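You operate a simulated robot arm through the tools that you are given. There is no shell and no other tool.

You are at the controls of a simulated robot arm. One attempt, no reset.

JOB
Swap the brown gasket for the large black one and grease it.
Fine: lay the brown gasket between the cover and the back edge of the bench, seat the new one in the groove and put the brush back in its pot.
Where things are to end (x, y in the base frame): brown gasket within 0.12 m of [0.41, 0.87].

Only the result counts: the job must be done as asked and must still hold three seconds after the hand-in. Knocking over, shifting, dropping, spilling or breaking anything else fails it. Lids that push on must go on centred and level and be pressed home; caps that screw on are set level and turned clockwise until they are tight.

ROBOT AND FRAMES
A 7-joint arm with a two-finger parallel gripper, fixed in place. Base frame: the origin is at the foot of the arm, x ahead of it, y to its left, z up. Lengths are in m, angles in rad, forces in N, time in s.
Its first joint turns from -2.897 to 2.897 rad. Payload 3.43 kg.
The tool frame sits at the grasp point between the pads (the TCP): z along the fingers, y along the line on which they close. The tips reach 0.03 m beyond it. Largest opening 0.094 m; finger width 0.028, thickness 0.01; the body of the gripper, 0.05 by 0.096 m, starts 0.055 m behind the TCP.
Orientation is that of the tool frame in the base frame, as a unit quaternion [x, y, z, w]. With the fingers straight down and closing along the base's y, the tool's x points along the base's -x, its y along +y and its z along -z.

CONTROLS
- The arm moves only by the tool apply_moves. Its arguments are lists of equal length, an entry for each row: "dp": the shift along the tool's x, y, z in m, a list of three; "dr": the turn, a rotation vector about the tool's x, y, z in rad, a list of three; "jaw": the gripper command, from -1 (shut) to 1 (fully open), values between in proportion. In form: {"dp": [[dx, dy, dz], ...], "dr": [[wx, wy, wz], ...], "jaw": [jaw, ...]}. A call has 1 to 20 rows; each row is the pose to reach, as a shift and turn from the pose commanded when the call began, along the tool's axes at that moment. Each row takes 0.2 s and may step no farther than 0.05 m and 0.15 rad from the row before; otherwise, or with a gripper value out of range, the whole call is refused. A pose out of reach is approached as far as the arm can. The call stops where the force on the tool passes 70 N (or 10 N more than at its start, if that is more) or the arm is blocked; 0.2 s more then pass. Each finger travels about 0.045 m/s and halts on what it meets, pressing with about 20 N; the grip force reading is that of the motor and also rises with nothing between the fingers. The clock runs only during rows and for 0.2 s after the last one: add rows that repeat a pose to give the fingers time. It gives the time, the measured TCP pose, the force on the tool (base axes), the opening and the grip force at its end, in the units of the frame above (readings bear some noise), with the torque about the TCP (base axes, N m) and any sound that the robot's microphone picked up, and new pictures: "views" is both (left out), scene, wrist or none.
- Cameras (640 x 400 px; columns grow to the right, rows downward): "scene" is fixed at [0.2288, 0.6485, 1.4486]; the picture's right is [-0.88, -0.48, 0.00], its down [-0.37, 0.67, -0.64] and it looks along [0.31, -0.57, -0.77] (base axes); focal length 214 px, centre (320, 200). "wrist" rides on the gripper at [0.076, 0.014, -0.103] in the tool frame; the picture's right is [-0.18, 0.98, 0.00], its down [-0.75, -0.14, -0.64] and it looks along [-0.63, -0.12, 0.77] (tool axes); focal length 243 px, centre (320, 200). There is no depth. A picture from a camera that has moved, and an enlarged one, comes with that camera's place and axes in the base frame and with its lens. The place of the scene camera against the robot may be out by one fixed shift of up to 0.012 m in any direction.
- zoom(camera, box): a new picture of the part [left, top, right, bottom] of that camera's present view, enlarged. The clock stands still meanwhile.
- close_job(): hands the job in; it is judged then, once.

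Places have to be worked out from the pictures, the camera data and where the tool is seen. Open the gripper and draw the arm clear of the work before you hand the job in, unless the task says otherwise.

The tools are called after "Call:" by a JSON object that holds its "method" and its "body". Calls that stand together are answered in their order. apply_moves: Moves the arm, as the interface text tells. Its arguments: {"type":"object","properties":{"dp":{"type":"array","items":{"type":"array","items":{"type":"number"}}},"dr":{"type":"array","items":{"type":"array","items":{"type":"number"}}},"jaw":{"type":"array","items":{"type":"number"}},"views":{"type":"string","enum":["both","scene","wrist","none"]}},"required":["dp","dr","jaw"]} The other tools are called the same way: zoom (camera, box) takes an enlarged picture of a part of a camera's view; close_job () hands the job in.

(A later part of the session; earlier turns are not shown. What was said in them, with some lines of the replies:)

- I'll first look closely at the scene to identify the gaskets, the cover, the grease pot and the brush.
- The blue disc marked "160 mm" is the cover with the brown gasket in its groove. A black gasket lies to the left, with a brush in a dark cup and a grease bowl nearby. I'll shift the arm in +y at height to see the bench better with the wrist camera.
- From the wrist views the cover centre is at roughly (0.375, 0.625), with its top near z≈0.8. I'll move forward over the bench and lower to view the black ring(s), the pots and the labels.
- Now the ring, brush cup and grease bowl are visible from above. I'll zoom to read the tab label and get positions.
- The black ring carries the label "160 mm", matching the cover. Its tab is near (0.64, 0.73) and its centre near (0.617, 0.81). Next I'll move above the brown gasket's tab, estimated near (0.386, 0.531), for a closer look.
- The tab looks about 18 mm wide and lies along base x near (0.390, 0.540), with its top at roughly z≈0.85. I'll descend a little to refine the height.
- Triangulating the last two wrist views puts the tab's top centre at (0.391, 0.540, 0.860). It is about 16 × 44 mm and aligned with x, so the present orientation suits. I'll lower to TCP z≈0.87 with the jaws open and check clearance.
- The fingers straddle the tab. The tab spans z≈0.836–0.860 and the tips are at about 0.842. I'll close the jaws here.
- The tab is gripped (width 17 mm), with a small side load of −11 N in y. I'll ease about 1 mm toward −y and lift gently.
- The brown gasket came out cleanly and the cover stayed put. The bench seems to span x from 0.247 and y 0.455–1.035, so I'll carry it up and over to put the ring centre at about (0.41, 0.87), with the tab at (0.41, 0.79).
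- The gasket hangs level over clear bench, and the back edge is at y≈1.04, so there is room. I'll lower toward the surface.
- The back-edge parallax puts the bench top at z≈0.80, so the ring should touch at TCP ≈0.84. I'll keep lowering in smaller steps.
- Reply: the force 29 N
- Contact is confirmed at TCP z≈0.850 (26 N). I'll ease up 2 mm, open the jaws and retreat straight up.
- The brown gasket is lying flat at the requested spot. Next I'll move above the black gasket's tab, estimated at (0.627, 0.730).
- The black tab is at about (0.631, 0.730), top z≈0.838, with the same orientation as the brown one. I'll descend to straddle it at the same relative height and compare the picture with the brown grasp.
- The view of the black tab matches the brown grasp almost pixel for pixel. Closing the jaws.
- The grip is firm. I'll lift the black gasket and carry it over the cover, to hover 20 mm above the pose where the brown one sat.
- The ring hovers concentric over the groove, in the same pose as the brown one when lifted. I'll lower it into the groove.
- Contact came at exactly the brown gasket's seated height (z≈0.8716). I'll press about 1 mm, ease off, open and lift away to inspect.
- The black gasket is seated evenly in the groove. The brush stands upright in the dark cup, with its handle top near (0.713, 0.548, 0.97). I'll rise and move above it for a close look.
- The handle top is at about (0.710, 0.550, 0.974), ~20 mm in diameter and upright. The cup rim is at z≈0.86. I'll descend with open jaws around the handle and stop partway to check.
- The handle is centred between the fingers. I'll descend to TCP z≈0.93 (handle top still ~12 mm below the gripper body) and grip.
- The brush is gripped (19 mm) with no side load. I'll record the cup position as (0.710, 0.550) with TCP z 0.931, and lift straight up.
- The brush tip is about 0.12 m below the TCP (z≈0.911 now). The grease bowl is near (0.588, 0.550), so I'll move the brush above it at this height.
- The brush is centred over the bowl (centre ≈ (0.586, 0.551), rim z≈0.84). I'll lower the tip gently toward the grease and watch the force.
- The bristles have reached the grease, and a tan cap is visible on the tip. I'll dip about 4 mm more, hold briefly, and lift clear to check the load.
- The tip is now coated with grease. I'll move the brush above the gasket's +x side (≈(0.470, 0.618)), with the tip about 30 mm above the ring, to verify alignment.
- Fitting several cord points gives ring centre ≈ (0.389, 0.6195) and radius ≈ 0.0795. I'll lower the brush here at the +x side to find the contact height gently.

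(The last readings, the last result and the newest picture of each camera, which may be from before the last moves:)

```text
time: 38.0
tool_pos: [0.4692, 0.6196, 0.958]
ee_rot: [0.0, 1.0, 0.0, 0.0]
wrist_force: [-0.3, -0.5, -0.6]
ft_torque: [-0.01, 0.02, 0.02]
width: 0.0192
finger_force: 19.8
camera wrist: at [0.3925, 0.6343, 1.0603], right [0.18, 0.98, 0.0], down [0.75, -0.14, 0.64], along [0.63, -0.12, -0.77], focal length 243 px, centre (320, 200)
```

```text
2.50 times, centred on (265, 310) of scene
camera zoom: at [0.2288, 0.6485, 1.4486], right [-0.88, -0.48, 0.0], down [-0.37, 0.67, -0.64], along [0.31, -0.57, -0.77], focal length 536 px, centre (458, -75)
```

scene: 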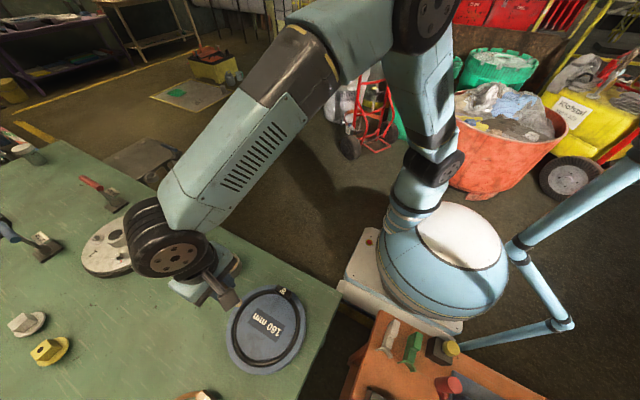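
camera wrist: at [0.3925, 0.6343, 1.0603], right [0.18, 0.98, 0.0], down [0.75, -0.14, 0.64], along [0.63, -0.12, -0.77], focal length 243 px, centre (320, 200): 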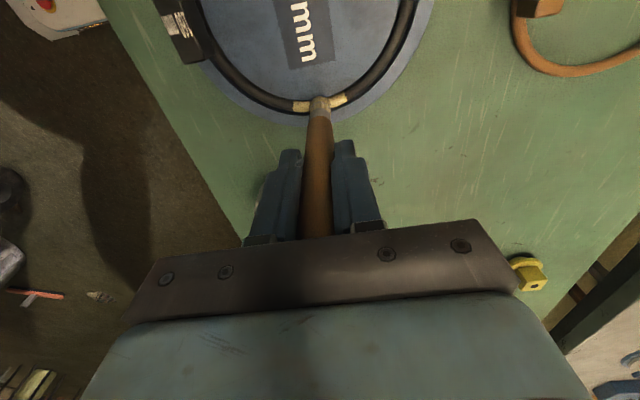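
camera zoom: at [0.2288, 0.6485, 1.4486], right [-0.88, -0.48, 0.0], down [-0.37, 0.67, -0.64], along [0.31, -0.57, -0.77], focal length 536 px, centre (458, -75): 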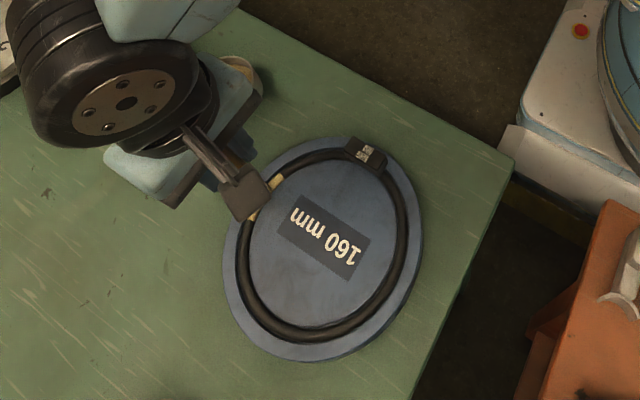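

Grease is showing on the cord (a tan band) with no contact force at this height. I'll sweep from here along the ring toward the tab's +x end.

Call:
{"method": "apply_moves", "body": {"dp": [[0.00098, -0.01244, 0.001], [0.00389, -0.02457, 0.001], [0.00866, -0.03609, 0.001], [0.01518, -0.04673, 0.001], [0.02328, -0.05622, 0.001], [0.03277, -0.06432, 0.001], [0.03975, -0.06885, 0.001], [0.04341, -0.07084, 0.001], [0.04341, -0.07084, 0.001]], "dr": [[0, 0, 0], [0, 0, 0], [0, 0, 0], [0, 0, 0], [0, 0, 0], [0, 0, 0], [0, 0, 0], [0, 0, 0], [0, 0, 0]], "jaw": [-1, -1, -1, -1, -1, -1, -1, -1, -1], "views": "both"}}

Call:
{"method": "zoom", "body": {"camera": "wrist", "box": [240, 20, 440, 180]}}

Call:
{"method": "zoom", "body": {"camera": "scene", "box": [200, 230, 330, 390]}}

```text
time: 40.0
tool_pos: [0.4242, 0.5498, 0.9552]
ee_rot: [0.0, 1.0, 0.001, 0.0]
wrist_force: [1.4, 0.5, 3.3]
ft_torque: [0.09, -0.19, 0.0]
width: 0.0196
finger_force: 20.3
camera wrist: at [0.3484, 0.5638, 1.0596], right [0.18, 0.98, 0.0], down [0.75, -0.14, 0.64], along [0.63, -0.12, -0.77], focal length 243 px, centre (320, 200)
```

scene: 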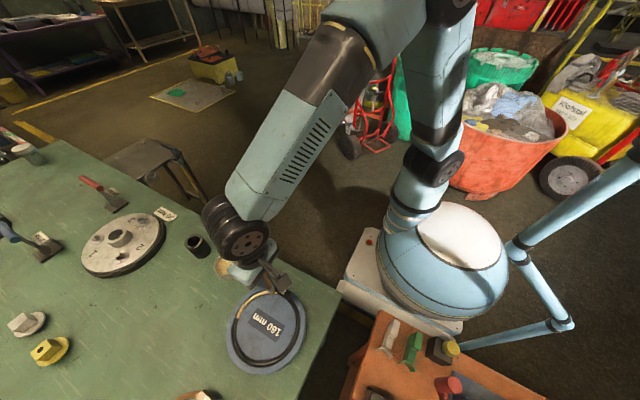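
wrist: 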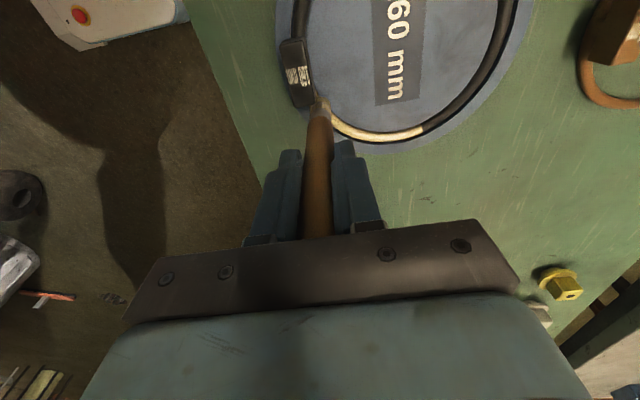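

```text
2.50 times, centred on (340, 100) of wrist
camera zoom: at [0.3484, 0.5638, 1.0596], right [0.18, 0.98, 0.0], down [0.75, -0.14, 0.64], along [0.63, -0.12, -0.77], focal length 606 px, centre (270, 450)
```

zoom: 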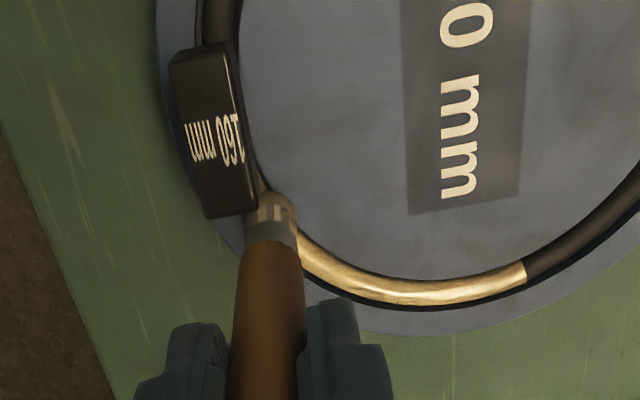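

```text
2.50 times, centred on (265, 310) of scene
camera zoom: at [0.2288, 0.6485, 1.4486], right [-0.88, -0.48, 0.0], down [-0.37, 0.67, -0.64], along [0.31, -0.57, -0.77], focal length 536 px, centre (458, -75)
```

zoom: 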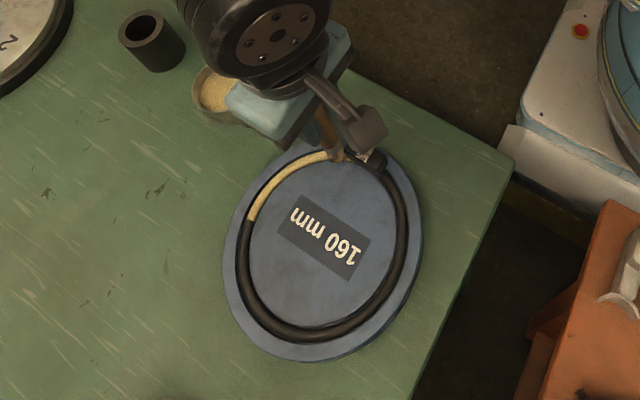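

The sweep works and the cord is coated continuously. Now I'll sweep back and on around the +y side to about 122°.

Call:
{"method": "apply_moves", "body": {"dp": [[-0.02013, 0.01462, -0.0005], [-0.03475, 0.03475, -0.0005], [-0.04243, 0.0584, -0.0005], [-0.04311, 0.07777, -0.0005], [-0.04105, 0.09007, -0.0005], [-0.03709, 0.1019, -0.0005], [-0.03133, 0.11297, -0.0005], [-0.02391, 0.123, -0.0005], [-0.01501, 0.13174, -0.0005], [-0.00486, 0.13899, -0.0005], [0.00631, 0.14455, -0.0005], [0.01821, 0.1483, -0.0005], [0.03054, 0.15015, -0.0005], [0.04302, 0.15004, -0.0005], [0.05532, 0.14798, -0.0005], [0.06715, 0.14402, -0.0005], [0.07822, 0.13826, -0.0005]], "dr": [[0, 0, 0], [0, 0, 0], [0, 0, 0], [0, 0, 0], [0, 0, 0], [0, 0, 0], [0, 0, 0], [0, 0, 0], [0, 0, 0], [0, 0, 0], [0, 0, 0], [0, 0, 0], [0, 0, 0], [0, 0, 0], [0, 0, 0], [0, 0, 0], [0, 0, 0]], "jaw": [-1, -1, -1, -1, -1, -1, -1, -1, -1, -1, -1, -1, -1, -1, -1, -1, -1], "views": "both"}}

Call:
{"method": "zoom", "body": {"camera": "wrist", "box": [120, 20, 400, 200]}}

Call:
{"method": "zoom", "body": {"camera": "scene", "box": [200, 230, 330, 390]}}

```text
time: 43.6
tool_pos: [0.3469, 0.6892, 0.9573]
ee_rot: [0.0, 1.0, 0.0, -0.001]
wrist_force: [0.6, -0.1, -0.7]
ft_torque: [-0.02, 0.0, 0.0]
width: 0.0191
finger_force: 19.7
camera wrist: at [0.2706, 0.703, 1.0599], right [0.19, 0.98, 0.0], down [0.75, -0.14, 0.64], along [0.63, -0.12, -0.77], focal length 243 px, centre (320, 200)
```

scene: 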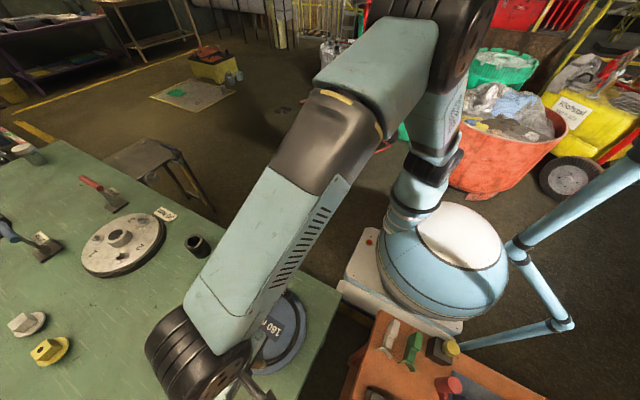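
wrist: 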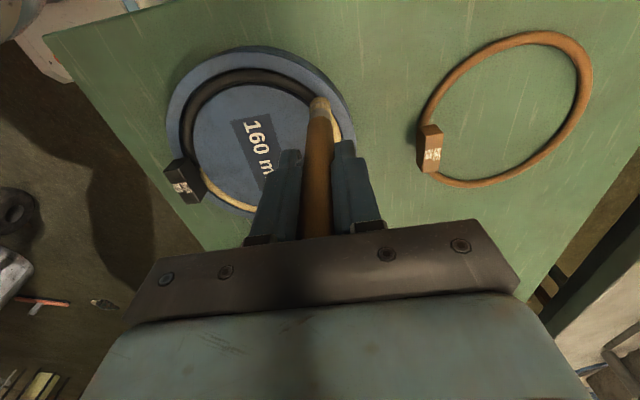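

```text
2.22 times, centred on (260, 110) of wrist
camera zoom: at [0.2706, 0.703, 1.0599], right [0.19, 0.98, 0.0], down [0.75, -0.14, 0.64], along [0.63, -0.12, -0.77], focal length 539 px, centre (453, 400)
```

zoom: 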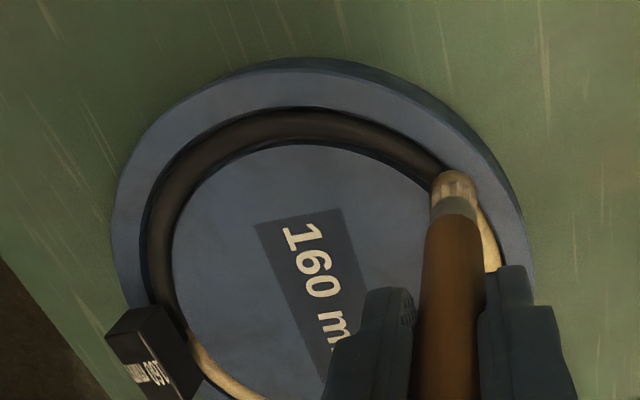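

```text
2.50 times, centred on (265, 310) of scene
camera zoom: at [0.2288, 0.6485, 1.4486], right [-0.88, -0.48, 0.0], down [-0.37, 0.67, -0.64], along [0.31, -0.57, -0.77], focal length 536 px, centre (458, -75)
```

zoom: 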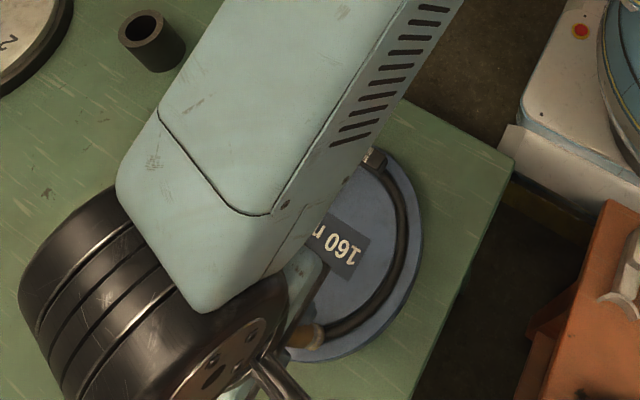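

The coating continues cleanly and the brush still carries grease. I'll sweep the remaining arc from 122° to the tab's −x end (243°).

Call:
{"method": "apply_moves", "body": {"dp": [[0.01003, -0.00742, 0], [0.01877, -0.01632, 0], [0.02601, -0.02647, 0], [0.03158, -0.03764, 0], [0.03533, -0.04954, 0], [0.03718, -0.06187, 0], [0.03707, -0.07435, 0], [0.03501, -0.08665, 0], [0.03105, -0.09848, 0], [0.02529, -0.10955, 0], [0.01787, -0.11958, 0], [0.00897, -0.12832, 0], [0.00233, -0.13333, 0], [-0.00238, -0.13627, 0], [-0.00604, -0.13826, 0], [-0.00604, -0.13826, 0]], "dr": [[0, 0, 0], [0, 0, 0], [0, 0, 0], [0, 0, 0], [0, 0, 0], [0, 0, 0], [0, 0, 0], [0, 0, 0], [0, 0, 0], [0, 0, 0], [0, 0, 0], [0, 0, 0], [0, 0, 0], [0, 0, 0], [0, 0, 0], [0, 0, 0]], "jaw": [-1, -1, -1, -1, -1, -1, -1, -1, -1, -1, -1, -1, -1, -1, -1, -1], "views": "both"}}

Call:
{"method": "zoom", "body": {"camera": "wrist", "box": [240, 20, 520, 200]}}

Call:
{"method": "zoom", "body": {"camera": "scene", "box": [200, 230, 330, 390]}}

```text
time: 47.0
tool_pos: [0.3533, 0.5486, 0.9567]
ee_rot: [0.0, 1.0, 0.0, 0.0]
wrist_force: [-0.7, 0.2, -0.8]
ft_torque: [0.02, 0.02, -0.03]
width: 0.0193
finger_force: 19.9
camera wrist: at [0.2762, 0.5637, 1.0599], right [0.18, 0.98, 0.0], down [0.75, -0.14, 0.64], along [0.63, -0.12, -0.77], focal length 243 px, centre (320, 200)
```

scene: 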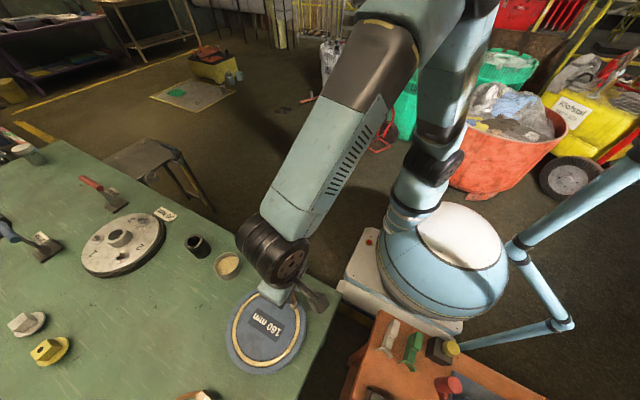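
wrist: 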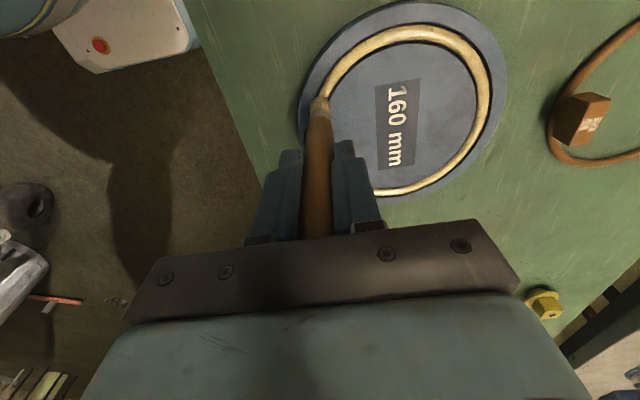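

```text
2.22 times, centred on (380, 110) of wrist
camera zoom: at [0.2762, 0.5637, 1.0599], right [0.18, 0.98, 0.0], down [0.75, -0.14, 0.64], along [0.63, -0.12, -0.77], focal length 539 px, centre (187, 400)
```

zoom: 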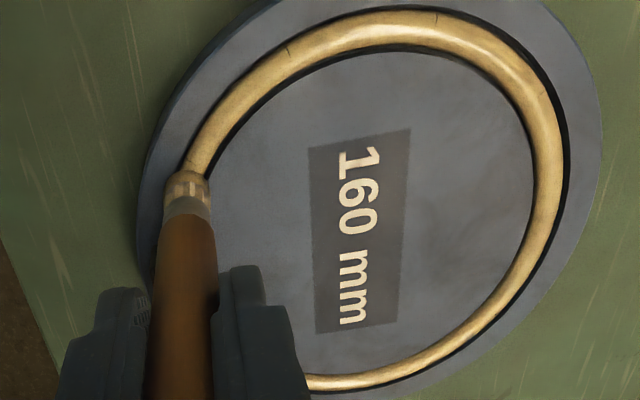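

```text
2.50 times, centred on (265, 310) of scene
camera zoom: at [0.2288, 0.6485, 1.4486], right [-0.88, -0.48, 0.0], down [-0.37, 0.67, -0.64], along [0.31, -0.57, -0.77], focal length 536 px, centre (458, -75)
```

zoom: 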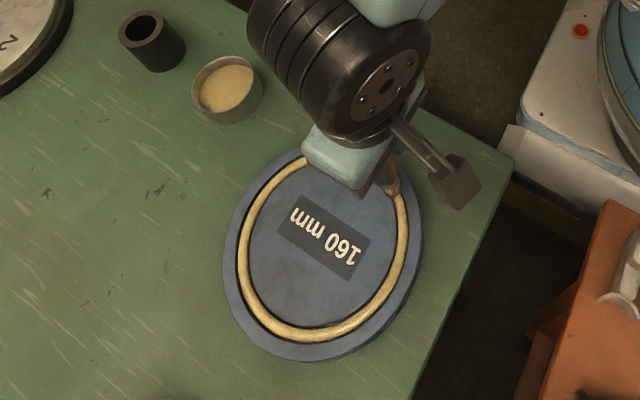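

The whole visible cord is coated. I'll lift the brush straight up and check the ends next to the tab.

Call:
{"method": "apply_moves", "body": {"dp": [[0, 0, -0.02], [0, 0, -0.05], [0, 0, -0.08], [-0.03, 0, -0.1], [-0.03, 0, -0.1]], "dr": [[0, 0, 0], [0, 0, 0], [0, 0, 0], [0, 0, 0], [0, 0, 0]], "jaw": [-1, -1, -1, -1, -1], "views": "both"}}

Call:
{"method": "zoom", "body": {"camera": "wrist", "box": [260, 20, 500, 180]}}

Call:
{"method": "zoom", "body": {"camera": "scene", "box": [220, 270, 320, 390]}}

```text
time: 48.2
tool_pos: [0.3804, 0.5488, 1.0564]
ee_rot: [0.0, 1.0, 0.0, 0.0]
wrist_force: [0.8, -0.2, -0.2]
ft_torque: [0.03, 0.05, 0.01]
width: 0.0194
finger_force: 19.7
camera wrist: at [0.3055, 0.5637, 1.1591], right [0.18, 0.98, 0.0], down [0.75, -0.14, 0.64], along [0.63, -0.12, -0.77], focal length 243 px, centre (320, 200)
```

scene: 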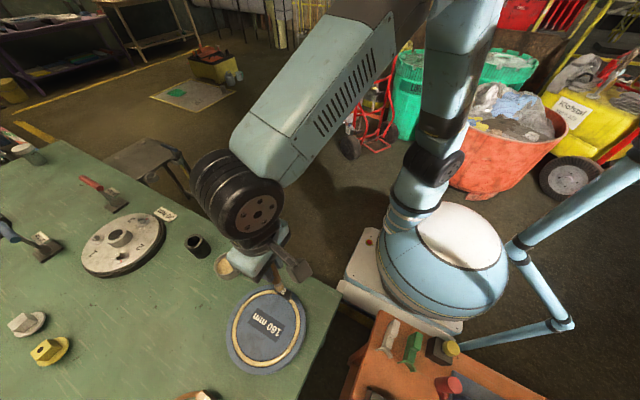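
wrist: 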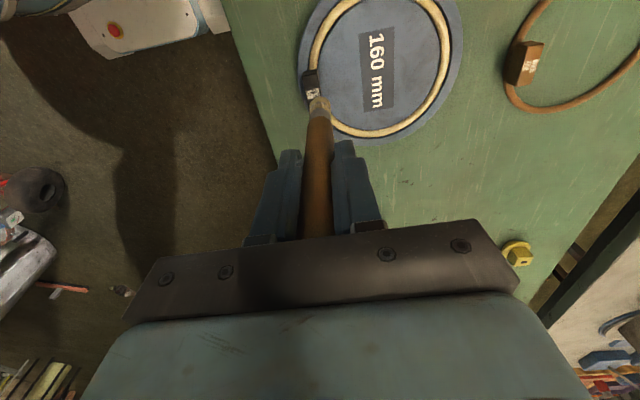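

```text
2.50 times, centred on (380, 100) of wrist
camera zoom: at [0.3055, 0.5637, 1.1591], right [0.18, 0.98, 0.0], down [0.75, -0.14, 0.64], along [0.63, -0.12, -0.77], focal length 606 px, centre (170, 450)
```

zoom: 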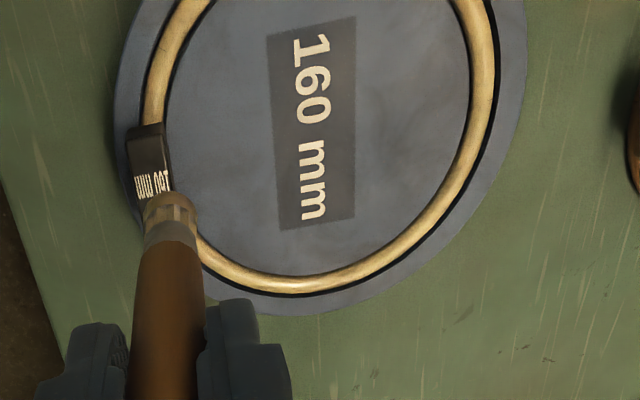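

```text
3.33 times, centred on (270, 330) of scene
camera zoom: at [0.2288, 0.6485, 1.4486], right [-0.88, -0.48, 0.0], down [-0.37, 0.67, -0.64], along [0.31, -0.57, -0.77], focal length 715 px, centre (487, -233)
```

zoom: 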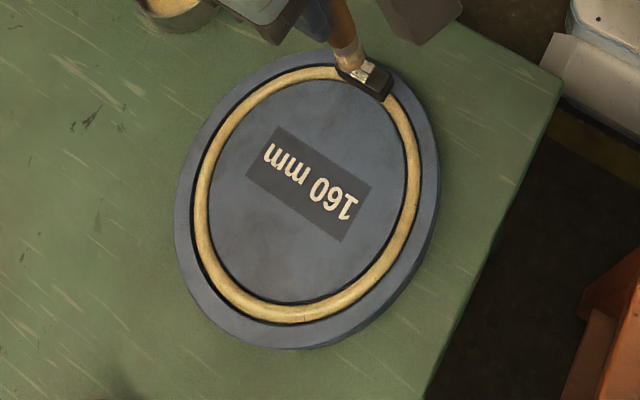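

Both ends are coated right up to the tab. I'll take the brush back above its cup at (0.710, 0.550), keeping the tip high.

Call:
{"method": "apply_moves", "body": {"dp": [[-0.03, 0, 0], [-0.075, 0.001, 0], [-0.12, 0.001, 0], [-0.165, 0.0016, 0], [-0.21, 0.0016, 0], [-0.255, 0.0016, 0], [-0.295, 0.0016, 0.01], [-0.32, 0.0016, 0.015], [-0.32709, 0.00164, 0.0173], [-0.32709, 0.00164, 0.0173]], "dr": [[0, 0, 0], [0, 0, 0], [0, 0, 0], [0, 0, 0], [0, 0, 0], [0, 0, 0], [0, 0, 0], [0, 0, 0], [0, 0, 0], [0, 0, 0]], "jaw": [-1, -1, -1, -1, -1, -1, -1, -1, -1, -1], "views": "both"}}

Call:
{"method": "zoom", "body": {"camera": "wrist", "box": [240, 40, 400, 200]}}

Call:
{"method": "zoom", "body": {"camera": "scene", "box": [120, 150, 260, 290]}}

```text
time: 50.4
tool_pos: [0.711, 0.5526, 1.0398]
ee_rot: [0.0, 1.0, -0.001, 0.0]
wrist_force: [-0.9, 0.2, -0.4]
ft_torque: [-0.01, 0.02, 0.04]
width: 0.0193
finger_force: 19.9
camera wrist: at [0.6348, 0.567, 1.1423], right [0.18, 0.98, 0.0], down [0.75, -0.14, 0.64], along [0.63, -0.12, -0.77], focal length 243 px, centre (320, 200)
```

scene: 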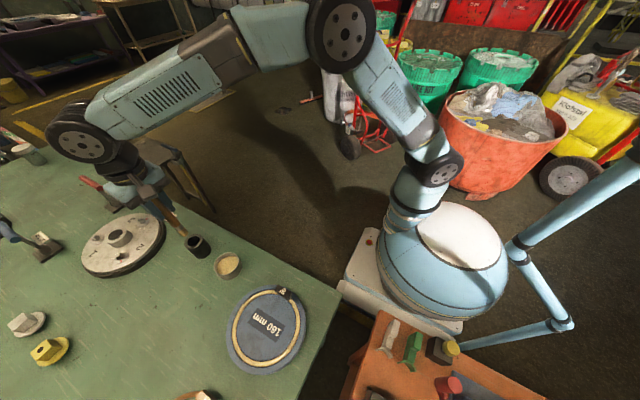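
wrist: 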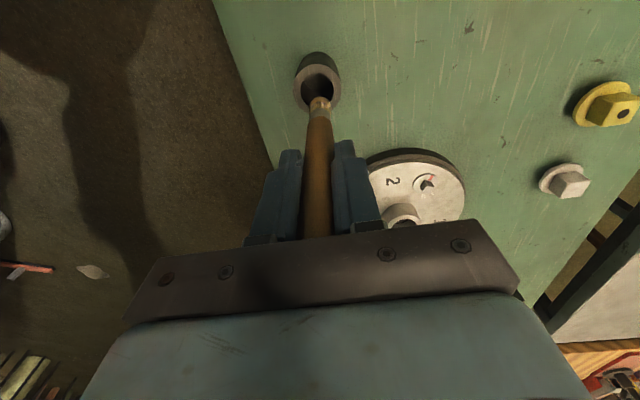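

```text
2.50 times, centred on (320, 120) of wrist
camera zoom: at [0.6348, 0.567, 1.1423], right [0.18, 0.98, 0.0], down [0.75, -0.14, 0.64], along [0.63, -0.12, -0.77], focal length 606 px, centre (320, 400)
```

zoom: 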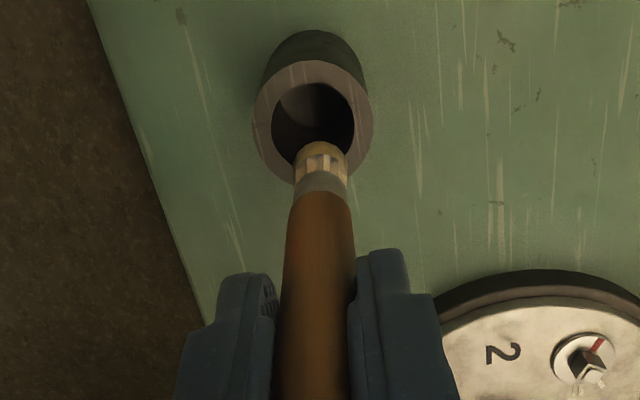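

```text
2.86 times, centred on (190, 220) of scene
camera zoom: at [0.2288, 0.6485, 1.4486], right [-0.88, -0.48, 0.0], down [-0.37, 0.67, -0.64], along [0.31, -0.57, -0.77], focal length 613 px, centre (691, 143)
```

zoom: 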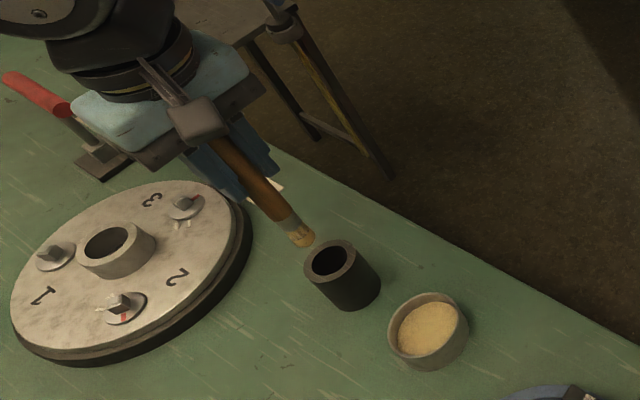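

The brush is over the cup, possibly ~2–3 mm toward +y, well inside the ~8 mm clearance. I'll lower partway, correcting slightly in y, and check before entering.

Call:
{"method": "apply_moves", "body": {"dp": [[0, -0.001, 0.02], [0, -0.001, 0.04], [0, -0.001, 0.046], [0, -0.001, 0.046]], "dr": [[0, 0, 0], [0, 0, 0], [0, 0, 0], [0, 0, 0]], "jaw": [-1, -1, -1, -1], "views": "both"}}

Call:
{"method": "zoom", "body": {"camera": "wrist", "box": [240, 40, 400, 200]}}

Call:
{"method": "zoom", "body": {"camera": "scene", "box": [150, 190, 250, 290]}}

```text
time: 51.4
tool_pos: [0.7105, 0.5516, 0.993]
ee_rot: [0.0, 1.0, 0.0, 0.0]
wrist_force: [0.8, -0.2, -0.3]
ft_torque: [0.01, -0.01, 0.01]
width: 0.0193
finger_force: 20.4
camera wrist: at [0.6338, 0.5653, 1.0969], right [0.18, 0.98, 0.0], down [0.75, -0.14, 0.64], along [0.63, -0.12, -0.77], focal length 243 px, centre (320, 200)
```

scene: 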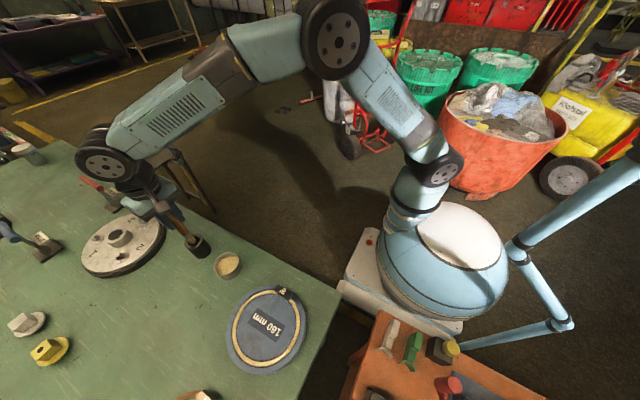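
wrist: 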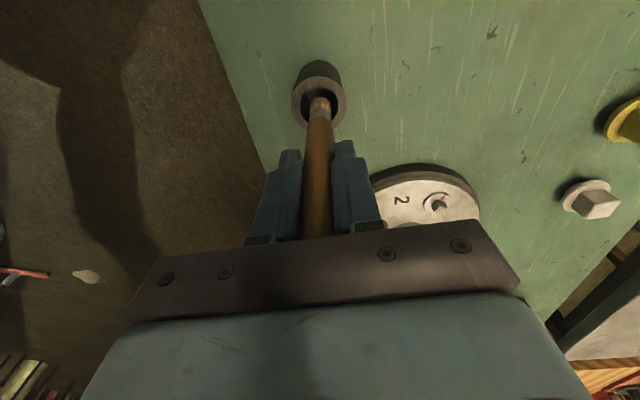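

```text
2.50 times, centred on (320, 120) of wrist
camera zoom: at [0.6338, 0.5653, 1.0969], right [0.18, 0.98, 0.0], down [0.75, -0.14, 0.64], along [0.63, -0.12, -0.77], focal length 606 px, centre (320, 400)
```

zoom: 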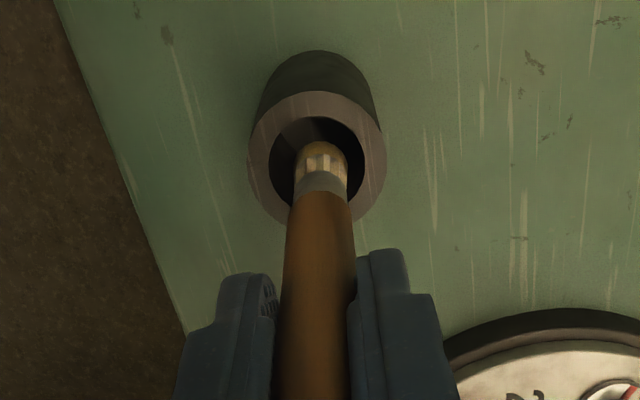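

```text
4.00 times, centred on (200, 240) of scene
camera zoom: at [0.2288, 0.6485, 1.4486], right [-0.88, -0.48, 0.0], down [-0.37, 0.67, -0.64], along [0.31, -0.57, -0.77], focal length 858 px, centre (800, 40)
```

zoom: 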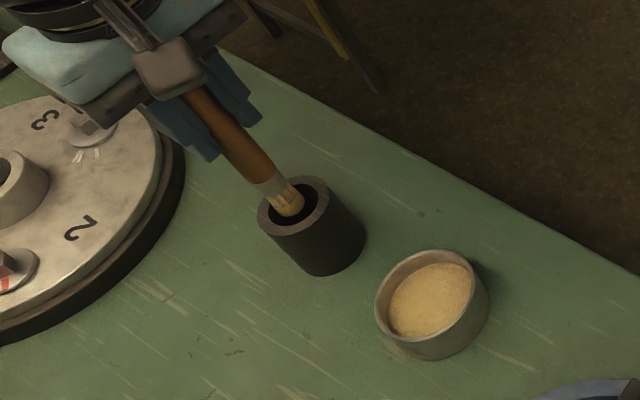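

The brush tip is aligned with the cup opening. I'll lower it in, slowing near the bottom (resting height TCP ≈ 0.931).

Call:
{"method": "apply_moves", "body": {"dp": [[0, -0.0005, 0.015], [0, -0.0005, 0.03], [0, -0.0005, 0.045], [0, -0.0005, 0.055], [0, -0.0005, 0.06], [0, -0.0005, 0.0615]], "dr": [[0, 0, 0], [0, 0, 0], [0, 0, 0], [0, 0, 0], [0, 0, 0], [0, 0, 0]], "jaw": [-1, -1, -1, -1, -1, -1], "views": "both"}}

Call:
{"method": "zoom", "body": {"camera": "wrist", "box": [240, 40, 400, 200]}}

Call:
{"method": "zoom", "body": {"camera": "scene", "box": [150, 190, 250, 290]}}

```text
time: 52.8
tool_pos: [0.7092, 0.5501, 0.9322]
ee_rot: [0.0, 1.0, 0.0, 0.0]
wrist_force: [-0.8, -0.7, -1.2]
ft_torque: [0.0, 0.01, 0.0]
width: 0.0195
finger_force: 20.1
camera wrist: at [0.6334, 0.5639, 1.0345], right [0.18, 0.98, 0.0], down [0.75, -0.14, 0.64], along [0.63, -0.12, -0.77], focal length 243 px, centre (320, 200)
```

scene: 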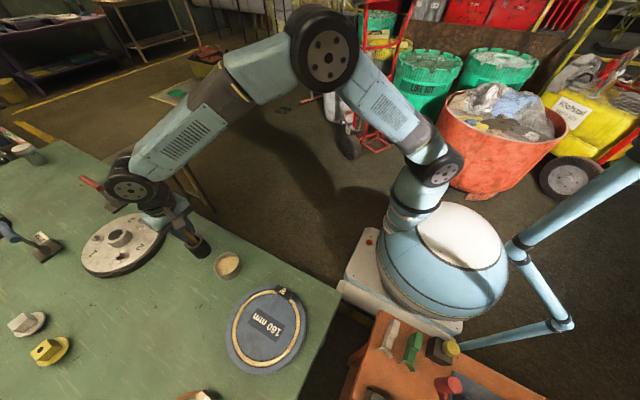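
wrist: 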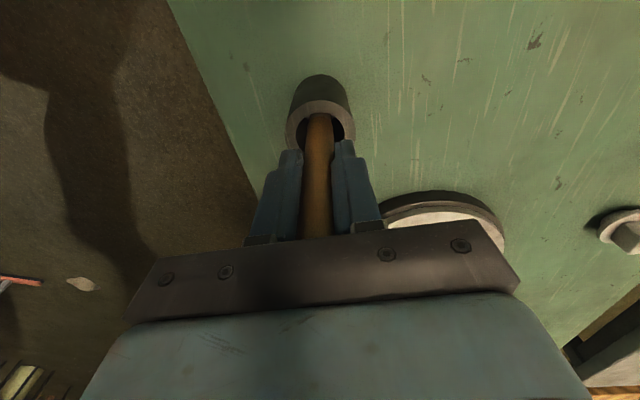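

```text
2.50 times, centred on (320, 120) of wrist
camera zoom: at [0.6334, 0.5639, 1.0345], right [0.18, 0.98, 0.0], down [0.75, -0.14, 0.64], along [0.63, -0.12, -0.77], focal length 606 px, centre (320, 400)
```

zoom: 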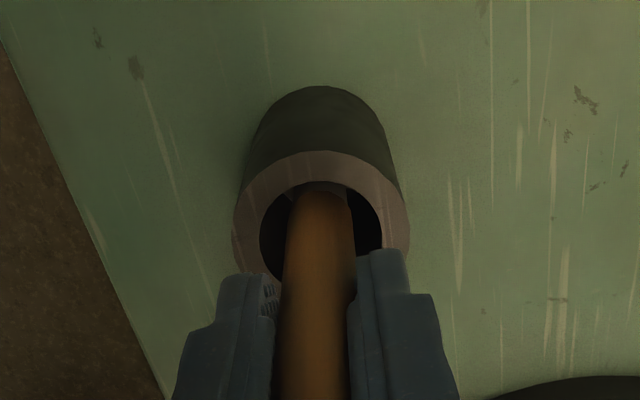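

```text
4.00 times, centred on (200, 240) of scene
camera zoom: at [0.2288, 0.6485, 1.4486], right [-0.88, -0.48, 0.0], down [-0.37, 0.67, -0.64], along [0.31, -0.57, -0.77], focal length 858 px, centre (800, 40)
```

zoom: 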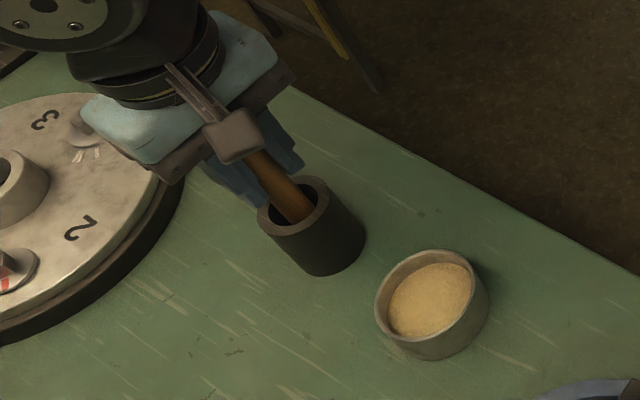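

The brush is nearly at the bottom with no side forces. I'll lower the last 1.5 mm, open the jaws symmetrically, and then rise straight up.

Call:
{"method": "apply_moves", "body": {"dp": [[0, 0, 0.0008], [0, 0, 0.0015], [0, 0, 0.0015]], "dr": [[0, 0, 0], [0, 0, 0], [0, 0, 0]], "jaw": [-1, -1, -1], "views": "none"}}

```text
time: 53.6
tool_pos: [0.7095, 0.5499, 0.9309]
ee_rot: [0.001, 1.0, 0.0, 0.0]
wrist_force: [-0.2, 0.0, -0.9]
ft_torque: [0.0, 0.01, 0.02]
width: 0.0191
finger_force: 20.1
```

There is still no floor contact, so I'll go down another ~1 mm and read the force.

Call:
{"method": "apply_moves", "body": {"dp": [[0, 0, 0.0006], [0, 0, 0.0012]], "dr": [[0, 0, 0], [0, 0, 0]], "jaw": [-1, -1], "views": "none"}}

```text
time: 54.2
tool_pos: [0.7099, 0.5501, 0.93]
ee_rot: [0.0, 1.0, 0.0, 0.0]
wrist_force: [0.7, -0.6, 3.2]
ft_torque: [-0.06, 0.01, 0.04]
width: 0.0191
finger_force: 20.2
```

The +3.2 N reading means the brush now rests on the cup floor. I'll open the jaws and hold still, then check.

Call:
{"method": "apply_moves", "body": {"dp": [[0, 0, 0], [0, 0, 0], [0, 0, 0], [0, 0, 0], [0, 0, 0]], "dr": [[0, 0, 0], [0, 0, 0], [0, 0, 0], [0, 0, 0], [0, 0, 0]], "jaw": [-0.4, -0.2, 0.1, 0.4, 0.5], "views": "both"}}

Call:
{"method": "zoom", "body": {"camera": "wrist", "box": [220, 80, 420, 240]}}

Call:
{"method": "zoom", "body": {"camera": "scene", "box": [150, 190, 250, 290]}}

```text
time: 55.4
tool_pos: [0.7092, 0.5493, 0.9299]
ee_rot: [0.0, 1.0, 0.0, -0.001]
wrist_force: [-0.3, -0.4, 1.0]
ft_torque: [0.02, 0.07, 0.02]
width: 0.0706
finger_force: 0.1
camera wrist: at [0.6334, 0.5641, 1.0321], right [0.18, 0.98, 0.0], down [0.75, -0.14, 0.64], along [0.63, -0.12, -0.77], focal length 243 px, centre (320, 200)
```

scene: 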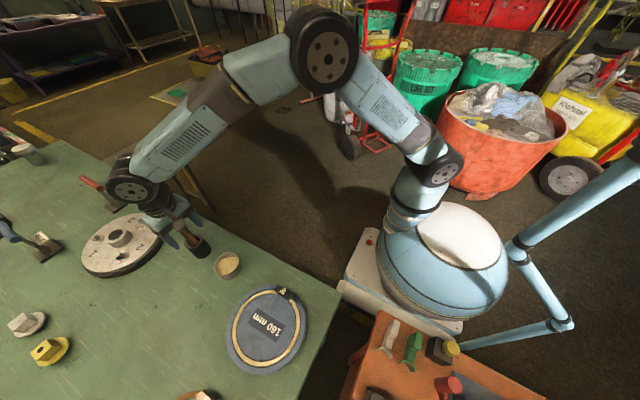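
wrist: 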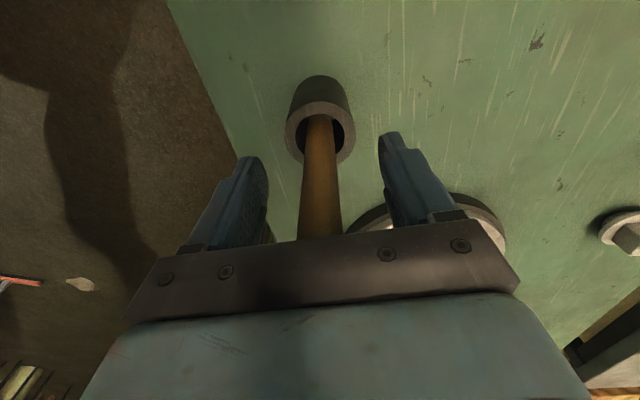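

```text
2.50 times, centred on (320, 160) of wrist
camera zoom: at [0.6334, 0.5641, 1.0321], right [0.18, 0.98, 0.0], down [0.75, -0.14, 0.64], along [0.63, -0.12, -0.77], focal length 606 px, centre (320, 300)
```

zoom: 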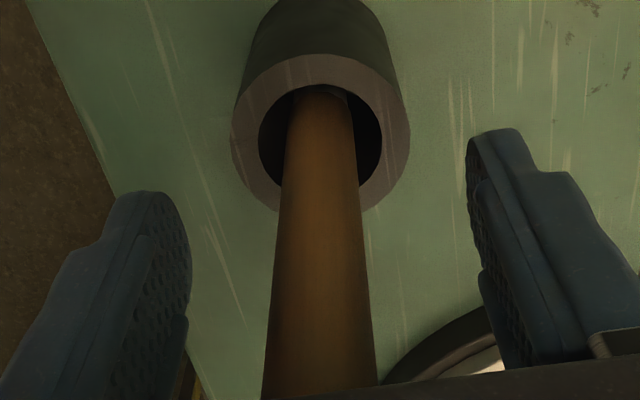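

```text
4.00 times, centred on (200, 240) of scene
camera zoom: at [0.2288, 0.6485, 1.4486], right [-0.88, -0.48, 0.0], down [-0.37, 0.67, -0.64], along [0.31, -0.57, -0.77], focal length 858 px, centre (800, 40)
```

zoom: 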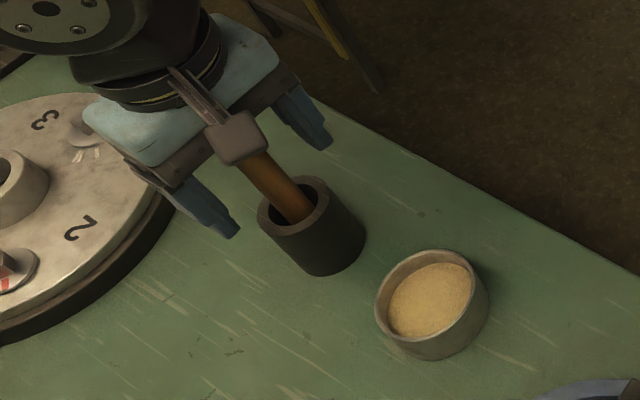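

The brush stands upright in its cup, free of the fingers. I'll retreat straight up.

Call:
{"method": "apply_moves", "body": {"dp": [[0, 0, -0.02], [0, 0, -0.05], [0, 0, -0.09], [0, 0, -0.13], [0, 0, -0.17]], "dr": [[0, 0, 0], [0, 0, 0], [0, 0, 0], [0, 0, 0], [0, 0, 0]], "jaw": [0.5, 0.6, 0.8, 1, 1], "views": "both"}}

Call:
{"method": "zoom", "body": {"camera": "scene", "box": [120, 180, 340, 390]}}

Call:
{"method": "zoom", "body": {"camera": "wrist", "box": [0, 0, 640, 250]}}

```text
time: 56.6
tool_pos: [0.7098, 0.5509, 1.0974]
ee_rot: [0.001, 1.0, 0.0, -0.001]
wrist_force: [-0.1, 0.8, -0.8]
ft_torque: [-0.03, 0.03, -0.04]
width: 0.0942
finger_force: 0.1
camera wrist: at [0.6331, 0.5656, 1.2011], right [0.18, 0.98, 0.0], down [0.75, -0.14, 0.64], along [0.63, -0.12, -0.77], focal length 243 px, centre (320, 200)
```

scene: 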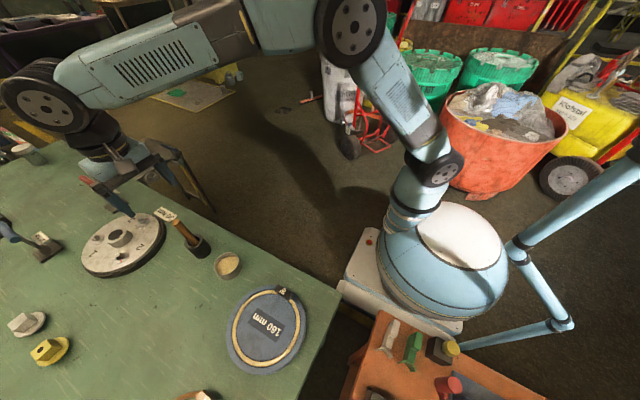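
wrist: 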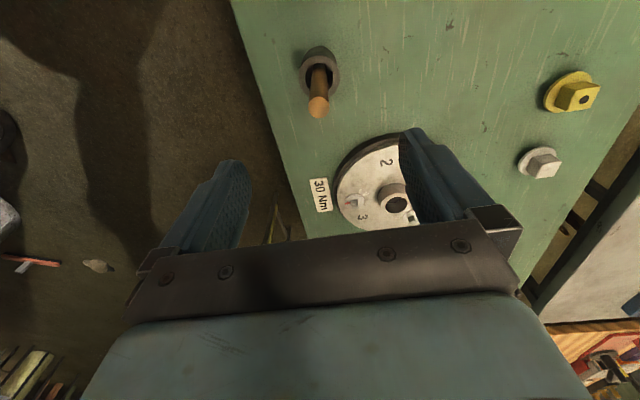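

```text
1.90 times, centred on (230, 285) of scene
camera zoom: at [0.2288, 0.6485, 1.4486], right [-0.88, -0.48, 0.0], down [-0.37, 0.67, -0.64], along [0.31, -0.57, -0.77], focal length 408 px, centre (491, 38)
```

zoom: 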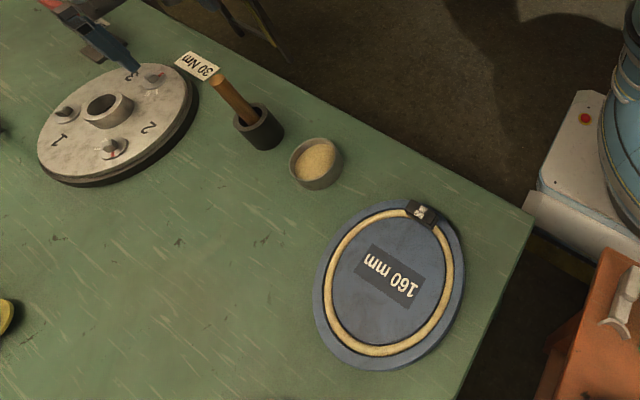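

```text
1.00 times, centred on (320, 125) of wrist (not enlarged: the box is as wide or as high as the picture)
camera zoom: at [0.6331, 0.5656, 1.2011], right [0.18, 0.98, 0.0], down [0.75, -0.14, 0.64], along [0.63, -0.12, -0.77], focal length 243 px, centre (320, 275)
```

zoom: 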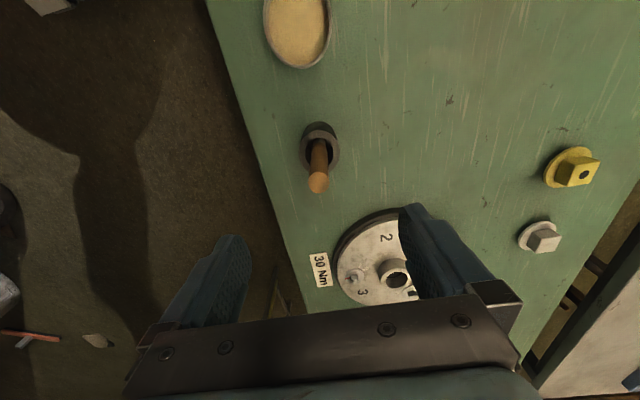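

Everything looks right: the brush is upright in its pot and the black gasket is seated and greased. I'll draw the arm up and back, clear of the bench, and do a final check of the whole scene.

Call:
{"method": "apply_moves", "body": {"dp": [[0, 0, -0.04], [0, 0, -0.08], [0.03, -0.006, -0.1], [0.075, -0.015, -0.1], [0.12, -0.025, -0.1], [0.165, -0.035, -0.1], [0.21, -0.045, -0.1], [0.255, -0.055, -0.1], [0.3, -0.06, -0.1], [0.345, -0.065, -0.1], [0.39, -0.07, -0.1], [0.41, -0.07, -0.1], [0.41, -0.07, -0.1]], "dr": [[0, 0, 0], [0, 0, 0], [0, 0, 0], [0, 0, 0], [0, 0, 0], [0, 0, 0], [0, 0, 0], [0, 0, 0], [0, 0, 0], [0, 0, 0], [0, 0, 0], [0, 0, 0], [0, 0, 0]], "jaw": [1, 1, 1, 1, 1, 1, 1, 1, 1, 1, 1, 1, 1], "views": "both"}}

Call:
{"method": "zoom", "body": {"camera": "scene", "box": [0, 180, 340, 400]}}

Call:
{"method": "zoom", "body": {"camera": "wrist", "box": [320, 30, 600, 230]}}

Call:
{"method": "zoom", "body": {"camera": "scene", "box": [210, 260, 330, 390]}}

```text
time: 59.4
tool_pos: [0.3004, 0.4775, 1.1999]
ee_rot: [0.0, 1.0, 0.0, 0.0]
wrist_force: [0.2, -0.8, -1.0]
ft_torque: [-0.01, 0.0, -0.01]
width: 0.0937
finger_force: 0.1
camera wrist: at [0.2243, 0.4919, 1.3031], right [0.18, 0.98, 0.0], down [0.75, -0.14, 0.64], along [0.63, -0.12, -0.77], focal length 243 px, centre (320, 200)
```

scene: 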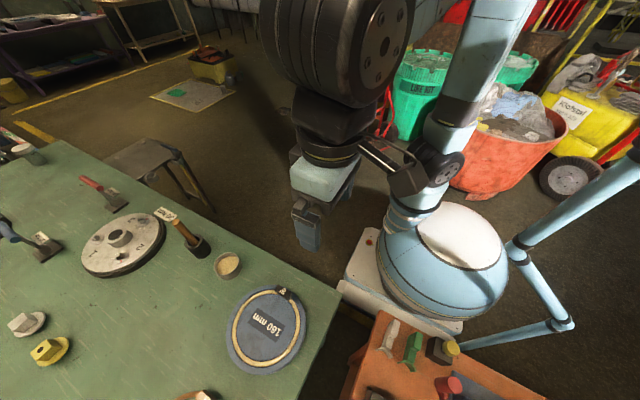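
wrist: 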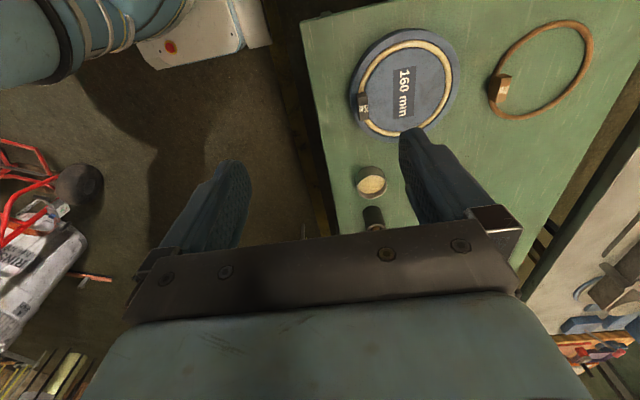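

```text
1.82 times, centred on (170, 290) of scene
camera zoom: at [0.2288, 0.6485, 1.4486], right [-0.88, -0.48, 0.0], down [-0.37, 0.67, -0.64], along [0.31, -0.57, -0.77], focal length 390 px, centre (593, 36)
```

zoom: 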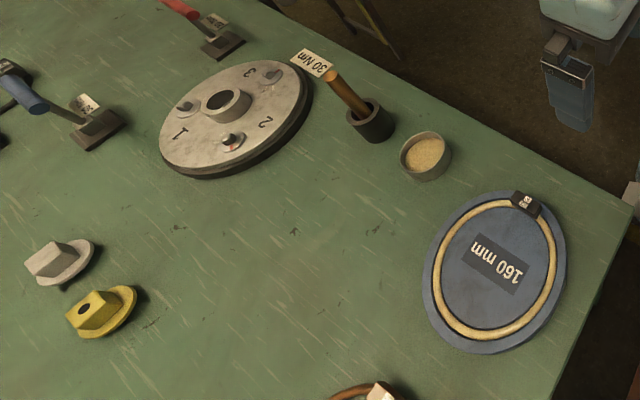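

```text
2.00 times, centred on (460, 130) of wrist
camera zoom: at [0.2243, 0.4919, 1.3031], right [0.18, 0.98, 0.0], down [0.75, -0.14, 0.64], along [0.63, -0.12, -0.77], focal length 485 px, centre (40, 340)
```

zoom: 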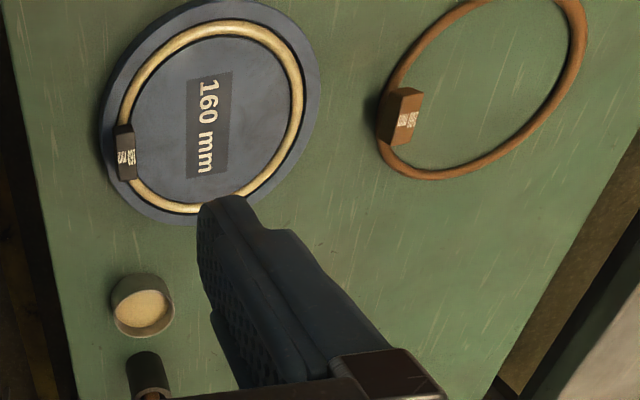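

```text
3.08 times, centred on (270, 325) of scene
camera zoom: at [0.2288, 0.6485, 1.4486], right [-0.88, -0.48, 0.0], down [-0.37, 0.67, -0.64], along [0.31, -0.57, -0.77], focal length 660 px, centre (474, -185)
```

zoom: 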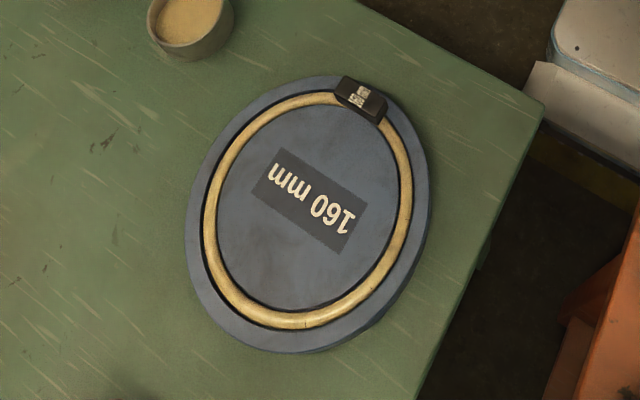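

The final view shows the brown gasket flat between the cover and the back edge. The black 160 mm gasket is seated level and greased all round, the brush is in its pot, and nothing else has moved. The gripper is open and clear, so I'm handing the job in.

Call:
{"method": "close_job", "body": {}}

```text
The job is handed in.
```

The job is handed in. I don't have the verdict, so this is what the last pictures and readings showed:

- **Brown gasket:** it lies flat on the bench between the cover and the back edge, with its centre at about [0.41, 0.87].
- **Black gasket:** the ring marked 160 mm, the same as the cover, is in the groove. It came to rest at the same height the brown one had.
- **Size choice:** a black ring seemed to lie at the far left of the bench. I did not check its size and chose by the matching label.
- **Grease:** the coat runs all the way round the ring, up to both ends of the tab. The stretch under the tab could not be reached.
- **Brush:** it stands upright in its pot, resting on the bottom.

I saw nothing else shifted, spilled or knocked over. The gripper was open and the arm clear of the work at hand-in.
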